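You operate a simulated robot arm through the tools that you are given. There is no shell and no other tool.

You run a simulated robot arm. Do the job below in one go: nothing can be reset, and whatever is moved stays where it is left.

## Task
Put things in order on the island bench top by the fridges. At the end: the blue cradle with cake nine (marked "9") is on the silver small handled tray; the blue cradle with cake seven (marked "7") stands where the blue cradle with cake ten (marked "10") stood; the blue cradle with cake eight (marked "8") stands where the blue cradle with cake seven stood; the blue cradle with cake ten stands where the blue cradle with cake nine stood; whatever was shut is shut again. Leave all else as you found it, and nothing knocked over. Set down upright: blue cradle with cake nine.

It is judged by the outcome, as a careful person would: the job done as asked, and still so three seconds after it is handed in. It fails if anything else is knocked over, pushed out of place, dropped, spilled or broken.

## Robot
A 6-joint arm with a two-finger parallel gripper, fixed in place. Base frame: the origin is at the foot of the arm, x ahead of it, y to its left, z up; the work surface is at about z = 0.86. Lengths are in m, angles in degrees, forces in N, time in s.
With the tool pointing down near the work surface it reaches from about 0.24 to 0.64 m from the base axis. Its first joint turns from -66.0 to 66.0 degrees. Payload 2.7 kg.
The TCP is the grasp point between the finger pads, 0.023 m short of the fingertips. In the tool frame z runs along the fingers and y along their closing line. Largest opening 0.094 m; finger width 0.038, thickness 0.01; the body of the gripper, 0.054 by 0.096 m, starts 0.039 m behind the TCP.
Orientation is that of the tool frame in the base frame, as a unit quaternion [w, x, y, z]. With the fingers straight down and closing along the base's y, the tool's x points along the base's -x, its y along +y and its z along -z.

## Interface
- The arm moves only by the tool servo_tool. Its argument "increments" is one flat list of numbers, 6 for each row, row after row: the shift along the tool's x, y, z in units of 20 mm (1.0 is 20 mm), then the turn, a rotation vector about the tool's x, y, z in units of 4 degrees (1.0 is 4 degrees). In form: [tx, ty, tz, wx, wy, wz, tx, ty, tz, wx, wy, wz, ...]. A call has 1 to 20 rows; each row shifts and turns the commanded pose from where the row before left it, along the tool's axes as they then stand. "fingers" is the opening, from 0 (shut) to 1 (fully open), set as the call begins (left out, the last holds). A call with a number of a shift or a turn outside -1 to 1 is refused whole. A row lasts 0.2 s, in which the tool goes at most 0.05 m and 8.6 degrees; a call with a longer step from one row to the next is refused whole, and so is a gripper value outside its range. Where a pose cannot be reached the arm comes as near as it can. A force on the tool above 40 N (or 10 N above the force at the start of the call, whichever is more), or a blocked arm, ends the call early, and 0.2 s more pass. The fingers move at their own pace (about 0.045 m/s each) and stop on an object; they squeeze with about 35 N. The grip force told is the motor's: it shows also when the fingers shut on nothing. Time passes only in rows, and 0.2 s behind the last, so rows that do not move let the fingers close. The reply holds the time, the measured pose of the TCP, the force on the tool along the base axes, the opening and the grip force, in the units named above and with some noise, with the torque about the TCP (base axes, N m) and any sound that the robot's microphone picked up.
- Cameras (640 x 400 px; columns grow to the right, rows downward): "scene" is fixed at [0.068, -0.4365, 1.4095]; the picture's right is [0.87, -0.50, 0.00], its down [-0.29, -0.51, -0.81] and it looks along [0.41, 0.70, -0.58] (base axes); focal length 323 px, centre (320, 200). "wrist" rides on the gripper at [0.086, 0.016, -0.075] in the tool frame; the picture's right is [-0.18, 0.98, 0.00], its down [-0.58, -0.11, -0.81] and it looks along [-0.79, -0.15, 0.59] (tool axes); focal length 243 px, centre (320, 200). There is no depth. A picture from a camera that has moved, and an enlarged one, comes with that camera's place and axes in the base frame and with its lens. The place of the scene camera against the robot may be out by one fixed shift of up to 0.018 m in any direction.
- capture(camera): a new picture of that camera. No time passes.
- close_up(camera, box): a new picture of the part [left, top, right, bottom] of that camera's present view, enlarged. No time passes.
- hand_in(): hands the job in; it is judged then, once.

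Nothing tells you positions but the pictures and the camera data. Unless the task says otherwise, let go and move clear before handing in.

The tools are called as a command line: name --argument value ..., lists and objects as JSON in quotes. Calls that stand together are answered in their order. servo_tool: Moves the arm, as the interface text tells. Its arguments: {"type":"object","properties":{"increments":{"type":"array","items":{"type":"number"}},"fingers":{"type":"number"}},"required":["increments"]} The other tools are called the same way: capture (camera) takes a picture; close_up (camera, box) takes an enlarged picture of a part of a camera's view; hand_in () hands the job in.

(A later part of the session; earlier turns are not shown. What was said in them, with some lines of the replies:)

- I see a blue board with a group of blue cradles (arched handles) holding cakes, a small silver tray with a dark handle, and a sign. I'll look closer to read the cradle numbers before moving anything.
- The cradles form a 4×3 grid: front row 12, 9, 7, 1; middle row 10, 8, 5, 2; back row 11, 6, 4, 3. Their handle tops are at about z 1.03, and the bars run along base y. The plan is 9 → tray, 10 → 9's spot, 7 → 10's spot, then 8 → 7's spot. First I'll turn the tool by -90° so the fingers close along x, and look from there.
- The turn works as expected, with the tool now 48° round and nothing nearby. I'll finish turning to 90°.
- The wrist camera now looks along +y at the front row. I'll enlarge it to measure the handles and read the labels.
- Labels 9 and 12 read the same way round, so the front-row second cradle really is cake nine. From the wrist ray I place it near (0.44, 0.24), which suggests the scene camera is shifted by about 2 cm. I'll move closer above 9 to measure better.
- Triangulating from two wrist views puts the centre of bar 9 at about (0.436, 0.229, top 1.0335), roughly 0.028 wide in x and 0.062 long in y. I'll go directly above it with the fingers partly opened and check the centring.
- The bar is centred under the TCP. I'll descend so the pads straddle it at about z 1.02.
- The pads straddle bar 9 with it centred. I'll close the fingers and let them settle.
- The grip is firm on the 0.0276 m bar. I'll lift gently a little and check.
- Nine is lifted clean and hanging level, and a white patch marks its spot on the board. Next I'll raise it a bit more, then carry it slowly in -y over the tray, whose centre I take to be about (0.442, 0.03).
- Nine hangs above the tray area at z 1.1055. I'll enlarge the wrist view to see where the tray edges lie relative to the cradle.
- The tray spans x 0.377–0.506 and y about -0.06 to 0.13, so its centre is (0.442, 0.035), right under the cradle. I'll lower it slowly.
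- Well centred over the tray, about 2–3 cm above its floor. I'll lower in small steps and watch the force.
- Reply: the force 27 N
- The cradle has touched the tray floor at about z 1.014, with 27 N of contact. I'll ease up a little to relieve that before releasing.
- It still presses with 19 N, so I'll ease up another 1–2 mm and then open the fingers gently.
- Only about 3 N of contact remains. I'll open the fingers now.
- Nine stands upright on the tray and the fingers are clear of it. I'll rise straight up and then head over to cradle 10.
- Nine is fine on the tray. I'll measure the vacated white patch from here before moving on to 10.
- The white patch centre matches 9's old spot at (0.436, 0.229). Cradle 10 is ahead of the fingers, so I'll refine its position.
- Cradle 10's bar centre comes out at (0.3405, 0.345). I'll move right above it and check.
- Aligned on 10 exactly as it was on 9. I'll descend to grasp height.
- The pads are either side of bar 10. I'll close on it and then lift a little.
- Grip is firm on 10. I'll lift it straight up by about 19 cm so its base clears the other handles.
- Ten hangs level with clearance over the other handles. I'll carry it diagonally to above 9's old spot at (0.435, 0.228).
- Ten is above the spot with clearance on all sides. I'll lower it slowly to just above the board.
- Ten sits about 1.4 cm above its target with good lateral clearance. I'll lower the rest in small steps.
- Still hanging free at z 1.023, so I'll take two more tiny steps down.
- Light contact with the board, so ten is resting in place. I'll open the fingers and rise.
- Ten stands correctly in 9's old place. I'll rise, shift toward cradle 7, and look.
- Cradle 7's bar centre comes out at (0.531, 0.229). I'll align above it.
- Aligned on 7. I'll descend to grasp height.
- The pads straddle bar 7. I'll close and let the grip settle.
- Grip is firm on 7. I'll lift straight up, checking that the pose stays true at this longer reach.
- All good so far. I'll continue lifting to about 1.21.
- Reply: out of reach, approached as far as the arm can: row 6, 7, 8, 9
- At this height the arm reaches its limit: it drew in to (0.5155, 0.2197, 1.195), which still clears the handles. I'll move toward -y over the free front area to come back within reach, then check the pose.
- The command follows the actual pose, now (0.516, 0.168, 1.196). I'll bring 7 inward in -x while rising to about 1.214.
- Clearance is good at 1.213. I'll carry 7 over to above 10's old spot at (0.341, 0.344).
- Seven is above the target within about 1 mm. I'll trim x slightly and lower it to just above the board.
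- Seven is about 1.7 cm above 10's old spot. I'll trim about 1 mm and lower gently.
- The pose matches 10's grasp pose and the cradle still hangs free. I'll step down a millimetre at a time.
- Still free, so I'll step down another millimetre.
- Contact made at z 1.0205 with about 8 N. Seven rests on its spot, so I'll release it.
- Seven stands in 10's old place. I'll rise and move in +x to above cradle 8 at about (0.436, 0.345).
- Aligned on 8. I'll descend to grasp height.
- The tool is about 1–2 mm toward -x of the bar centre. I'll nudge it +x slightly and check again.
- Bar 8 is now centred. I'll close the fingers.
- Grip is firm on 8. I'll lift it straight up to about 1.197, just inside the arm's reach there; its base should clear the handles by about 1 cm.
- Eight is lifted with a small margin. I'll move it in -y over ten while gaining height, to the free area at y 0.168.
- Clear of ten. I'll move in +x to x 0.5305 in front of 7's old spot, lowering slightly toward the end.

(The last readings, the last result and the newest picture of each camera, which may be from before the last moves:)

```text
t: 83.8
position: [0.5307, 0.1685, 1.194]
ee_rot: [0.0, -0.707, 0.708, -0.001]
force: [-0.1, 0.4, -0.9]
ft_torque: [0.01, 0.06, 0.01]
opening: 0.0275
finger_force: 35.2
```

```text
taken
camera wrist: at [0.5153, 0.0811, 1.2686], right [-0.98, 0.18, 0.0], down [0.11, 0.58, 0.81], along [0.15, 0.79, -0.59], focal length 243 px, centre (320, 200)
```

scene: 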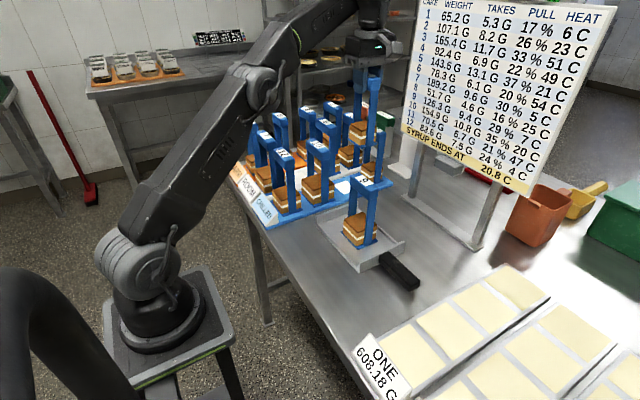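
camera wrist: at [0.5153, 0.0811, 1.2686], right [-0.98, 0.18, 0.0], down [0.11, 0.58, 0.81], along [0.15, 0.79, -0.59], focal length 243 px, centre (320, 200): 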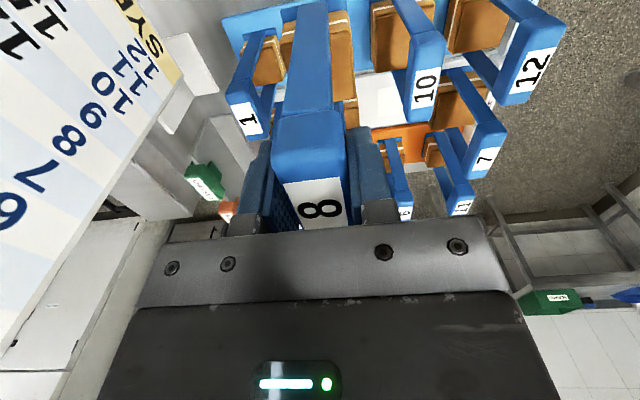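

Eight hangs in front of the vacant spot at (0.531, 0.168). I'll lower it to about 1.13 and then slide in +y above 7's old spot.

servo_tool --increments '[0, 0, 0.3, 0, 0, 0, 0, 0, 0.6, 0, 0, 0, 0, 0, 0.7, 0, 0, 0, 0, 0, 0.7, 0, 0, 0, 0, 0, 0.6, 0, 0, 0, 0, 0, 0.3, 0, 0, 0, -0.2, 0, 0, 0, 0, 0, -0.4, 0, 0, 0, 0, 0, -0.5, 0, 0, 0, 0, 0, -0.5, 0, 0, 0, 0, 0, -0.5, 0, 0, 0, 0, 0, -0.5, 0, 0, 0, 0, 0, -0.3, 0, 0, 0, 0, 0, -0.12, 0, 0, 0, 0, 0, 0, 0, 0, 0, 0, 0]'

capture --camera "wrist"

close_up --camera "scene" --box '[290, 70, 410, 220]'

```text
t: 87.0
position: [0.5298, 0.2279, 1.1292]
ee_rot: [-0.001, 0.707, -0.707, 0.0]
force: [0.2, -0.4, -1.5]
ft_torque: [0.03, 0.01, -0.01]
opening: 0.0277
finger_force: 34.9
```

```text
taken
camera wrist: at [0.5145, 0.1405, 1.2047], right [-0.98, 0.18, 0.0], down [0.11, 0.58, 0.81], along [0.15, 0.79, -0.59], focal length 243 px, centre (320, 200)
```

wrist: 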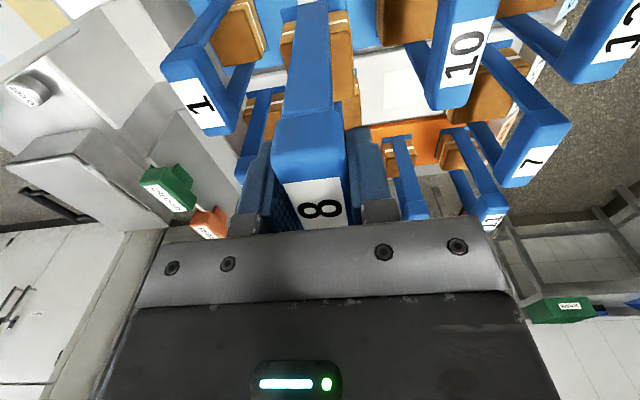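

```text
2.67 times, centred on (350, 145) of scene
camera zoom: at [0.068, -0.4365, 1.4095], right [0.87, -0.5, 0.0], down [-0.29, -0.51, -0.81], along [0.41, 0.7, -0.58], focal length 861 px, centre (240, 347)
```

zoom: 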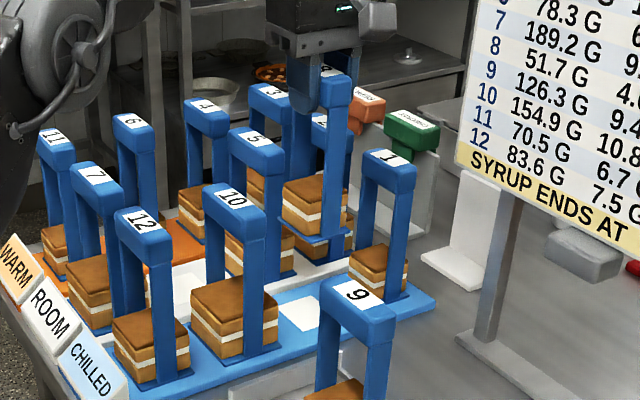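

Eight is above the vacant patch, about 1 mm short in y. I'll trim that and lower.

servo_tool --increments '[-0.05, 0, 0.3, 0, 0, 0, 0, 0, 0.6, 0, 0, 0, 0, 0, 0.7, 0, 0, 0, 0, 0, 0.7, 0, 0, 0, 0, 0, 0.7, 0, 0, 0, 0, 0, 0.7, 0, 0, 0, 0, 0, 0.6, 0, 0, 0, 0, 0, 0.35, 0, 0, 0, 0, 0, 0, 0, 0, 0]'

capture --camera "wrist"

close_up --camera "scene" --box '[290, 90, 410, 220]'

```text
t: 89.0
position: [0.5296, 0.2289, 1.037]
ee_rot: [0.001, -0.707, 0.707, 0.0]
force: [-0.9, 0.6, -2.0]
ft_torque: [-0.01, -0.02, 0.01]
opening: 0.0278
finger_force: 35.4
```

```text
taken
camera wrist: at [0.5146, 0.1423, 1.1113], right [-0.98, 0.18, 0.0], down [0.11, 0.58, 0.81], along [0.15, 0.79, -0.59], focal length 243 px, centre (320, 200)
```

wrist: 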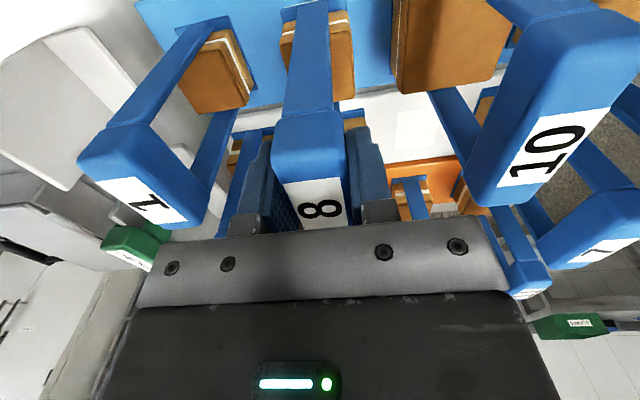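

```text
3.08 times, centred on (350, 155) of scene
camera zoom: at [0.068, -0.4365, 1.4095], right [0.87, -0.5, 0.0], down [-0.29, -0.51, -0.81], along [0.41, 0.7, -0.58], focal length 993 px, centre (228, 338)
```

zoom: 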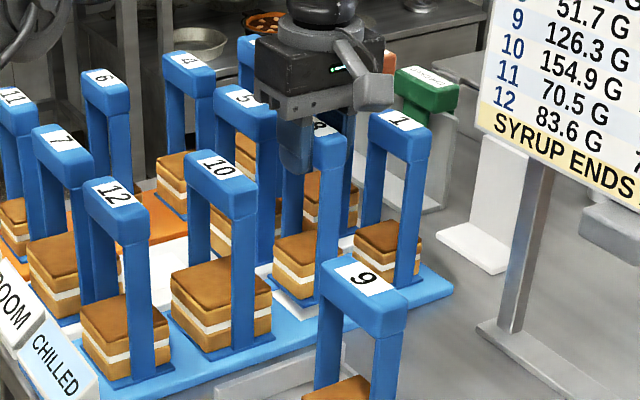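

Eight is centred over the patch at z 1.037. I'll lower the last 1.6 cm in small steps.

servo_tool --increments '[0, 0, 0.25, 0, 0, 0, 0, 0, 0.2, 0, 0, 0, 0, 0, 0.15, 0, 0, 0, 0, 0, 0.1, 0, 0, 0, 0, 0, 0, 0, 0, 0]'

```text
t: 90.2
position: [0.5299, 0.2304, 1.0225]
ee_rot: [-0.001, -0.707, 0.707, 0.001]
force: [-0.7, -0.4, -1.3]
ft_torque: [0.0, -0.01, 0.0]
opening: 0.0276
finger_force: 34.9
```

Still free at z 1.0225, so I'll step down about 1 mm at a time.

servo_tool --increments '[0, 0, 0.06, 0, 0, 0, 0, 0, 0, 0, 0, 0]'

```text
t: 90.8
position: [0.5298, 0.2312, 1.0206]
ee_rot: [0.0, -0.707, 0.708, 0.0]
force: [-0.8, 1.0, -1.4]
ft_torque: [-0.02, 0.0, 0.04]
opening: 0.0274
finger_force: 34.6
```

The reported y drifted to about 0.231, so I'll check it against the camera pose before setting down.

close_up --camera "wrist" --box '[200, 0, 440, 240]'

close_up --camera "scene" --box '[300, 140, 390, 220]'

```text
1.67 times, centred on (320, 120) of wrist
camera zoom: at [0.5144, 0.1428, 1.0961], right [-0.98, 0.18, 0.0], down [0.11, 0.58, 0.81], along [0.15, 0.79, -0.59], focal length 404 px, centre (320, 333)
```

zoom: 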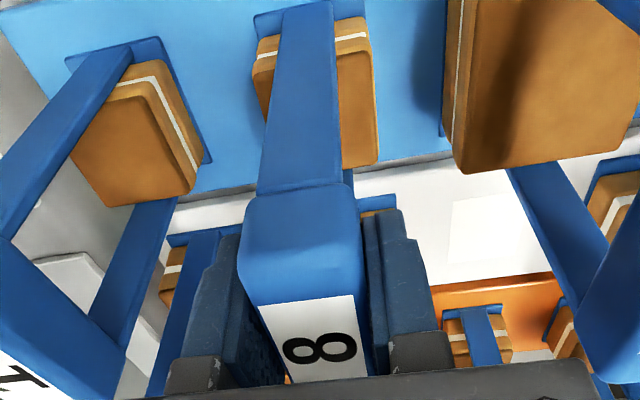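

```text
5.00 times, centred on (345, 180) of scene
camera zoom: at [0.068, -0.4365, 1.4095], right [0.87, -0.5, 0.0], down [-0.29, -0.51, -0.81], along [0.41, 0.7, -0.58], focal length 1614 px, centre (195, 300)
```

zoom: 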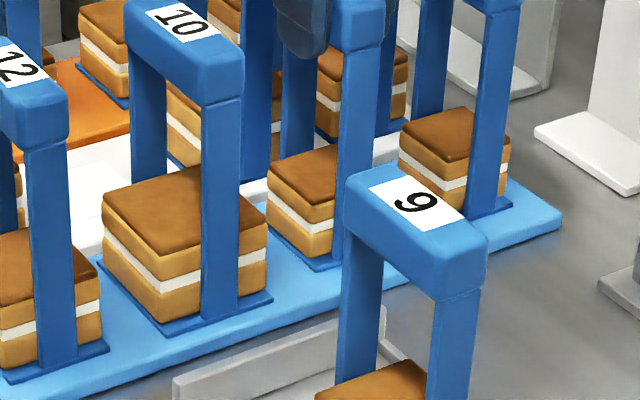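

It's about 1 mm too far in +y. I'll trim that and take another small step down.

servo_tool --increments '[0.05, 0, 0, 0, 0, 0, 0, 0, 0.05, 0, 0, 0, 0, 0, 0, 0, 0, 0]'

```text
t: 91.6
position: [0.5303, 0.2296, 1.0212]
ee_rot: [0.001, 0.707, -0.707, 0.0]
force: [-0.7, 0.2, 2.8]
ft_torque: [0.01, 0.17, 0.0]
opening: 0.0272
finger_force: 34.9
```

Light contact at exactly 7's old grasp pose. Eight is resting, so I'll release it.

servo_tool --increments '[0, 0, 0, 0, 0, 0, 0, 0, 0, 0, 0, 0, 0, 0, 0, 0, 0, 0, 0, 0, 0, 0, 0, 0]' --fingers 0.75

capture --camera "wrist"

close_up --camera "scene" --box '[290, 90, 410, 220]'

```text
t: 92.6
position: [0.5306, 0.2291, 1.0195]
ee_rot: [0.0, -0.707, 0.708, 0.001]
force: [0.4, 0.4, -0.4]
ft_torque: [-0.02, -0.03, 0.01]
opening: 0.0703
finger_force: 0.0
```

```text
taken
camera wrist: at [0.5145, 0.1415, 1.0953], right [-0.98, 0.18, 0.0], down [0.11, 0.58, 0.81], along [0.15, 0.79, -0.59], focal length 243 px, centre (320, 200)
```

wrist: 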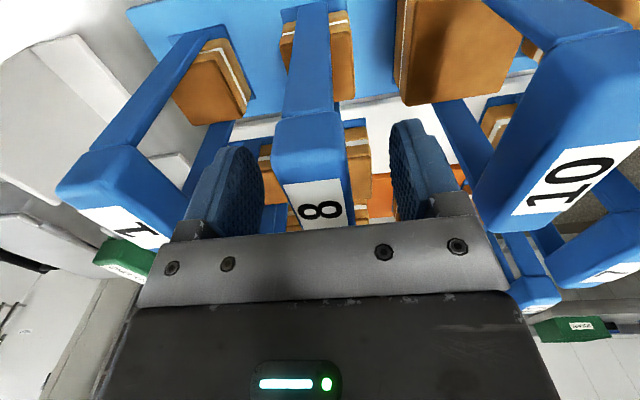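

```text
3.08 times, centred on (350, 155) of scene
camera zoom: at [0.068, -0.4365, 1.4095], right [0.87, -0.5, 0.0], down [-0.29, -0.51, -0.81], along [0.41, 0.7, -0.58], focal length 993 px, centre (228, 338)
```

zoom: 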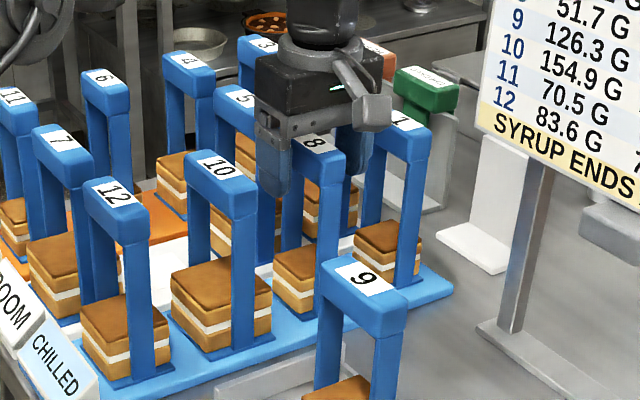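

Eight stands in 7's old place. I'll rise straight up, then draw back toward the starting pose.

servo_tool --increments '[0, 0, -0.5, 0, 0, 0, 0, 0, -0.9, 0, 0, 0, 0, 0, -0.9, 0, 0, 0, 0, 0, -0.9, 0, 0, 0, 0, 0, -0.9, 0, 0, 0, 0, 0, -0.9, 0, 0, 0, 0.645, 0.65, -0.33, 0, 0, 0, 0.645, 0.65, -0.33, 0, 0, 0, 0.645, 0.65, -0.33, 0, 0, 0, 0.645, 0.65, -0.33, 0, 0, 0, 0.645, 0.65, -0.33, 0, 0, 0, 0.645, 0.65, -0.33, 0, 0, 0, 0.645, 0.65, -0.33, 0, 0, 0, 0.645, 0.65, -0.33, 0, 0, 0, 0.645, 0.65, -0.33, 0, 0, 0, 0.645, 0.65, -0.33, 0, 0, 0, 0, 0, 0, 0, 0, 0]'

capture --camera "scene"

close_up --camera "scene" --box '[220, 90, 420, 240]'

close_up --camera "scene" --box '[300, 160, 430, 300]'

capture --camera "wrist"

```text
t: 96.2
position: [0.4002, 0.1, 1.1871]
ee_rot: [0.0, -0.707, 0.707, 0.0]
force: [0.6, -0.2, 0.0]
ft_torque: [0.0, 0.01, 0.04]
opening: 0.0706
finger_force: 0.1
```

```text
taken
```

scene: 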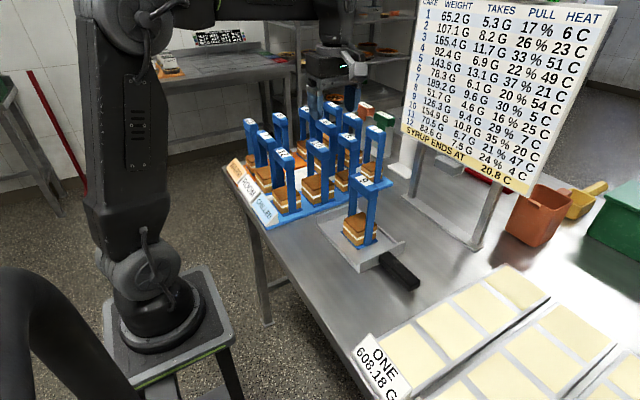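

```text
2.67 times, centred on (320, 165) of scene
camera zoom: at [0.0679, -0.4365, 1.4095], right [0.87, -0.5, 0.0], down [-0.29, -0.51, -0.81], along [0.41, 0.7, -0.58], focal length 861 px, centre (320, 293)
```

zoom: 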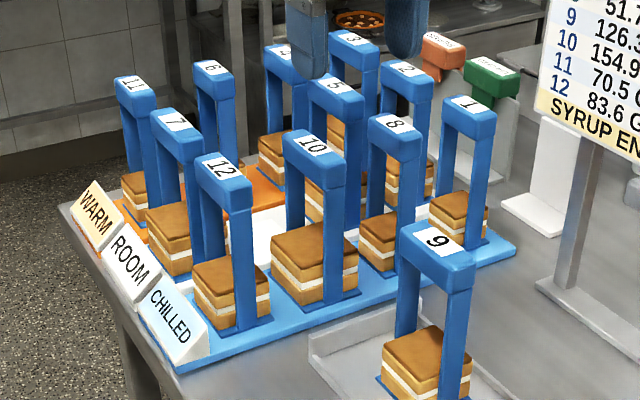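

```text
2.86 times, centred on (365, 230) of scene
camera zoom: at [0.0679, -0.4365, 1.4095], right [0.87, -0.5, 0.0], down [-0.29, -0.51, -0.81], along [0.41, 0.7, -0.58], focal length 922 px, centre (191, 114)
```

zoom: 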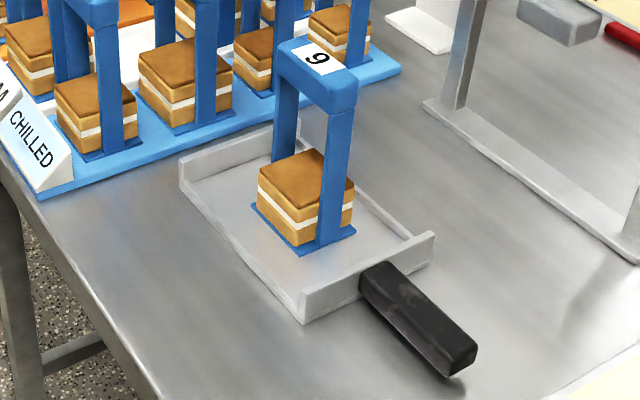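

```text
taken
camera wrist: at [0.3837, 0.0123, 1.2616], right [-0.98, 0.18, 0.0], down [0.11, 0.58, 0.81], along [0.15, 0.79, -0.59], focal length 243 px, centre (320, 200)
```

wrist: 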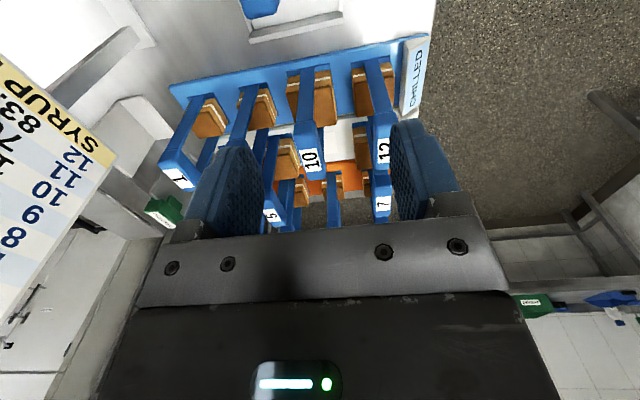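

All four cradles are where they should be: nine is upright on the tray, ten is in 9's old place, seven is in 10's and eight is in 7's. Everything else looks undisturbed, nothing was opened, and the gripper is empty and clear, so I'm handing in.

hand_in

```text
The job is handed in.
```

The job is done and handed in. The last pictures show all four cradles where you asked:

- **Cake nine:** its cradle stands upright near the middle of the silver small handled tray.
- **Cake ten:** its cradle stands where cake nine's stood.
- **Cake seven:** its cradle stands where cake ten's stood.
- **Cake eight:** its cradle stands where cake seven's stood. Cake eight's own old place is now empty.

By the tool and camera readings, the three cradles on the board are within about 1 mm of the places they took over. Nothing else looks moved or knocked over, and I opened nothing, so there was nothing to shut again. The gripper is empty and drawn back clear of everything.
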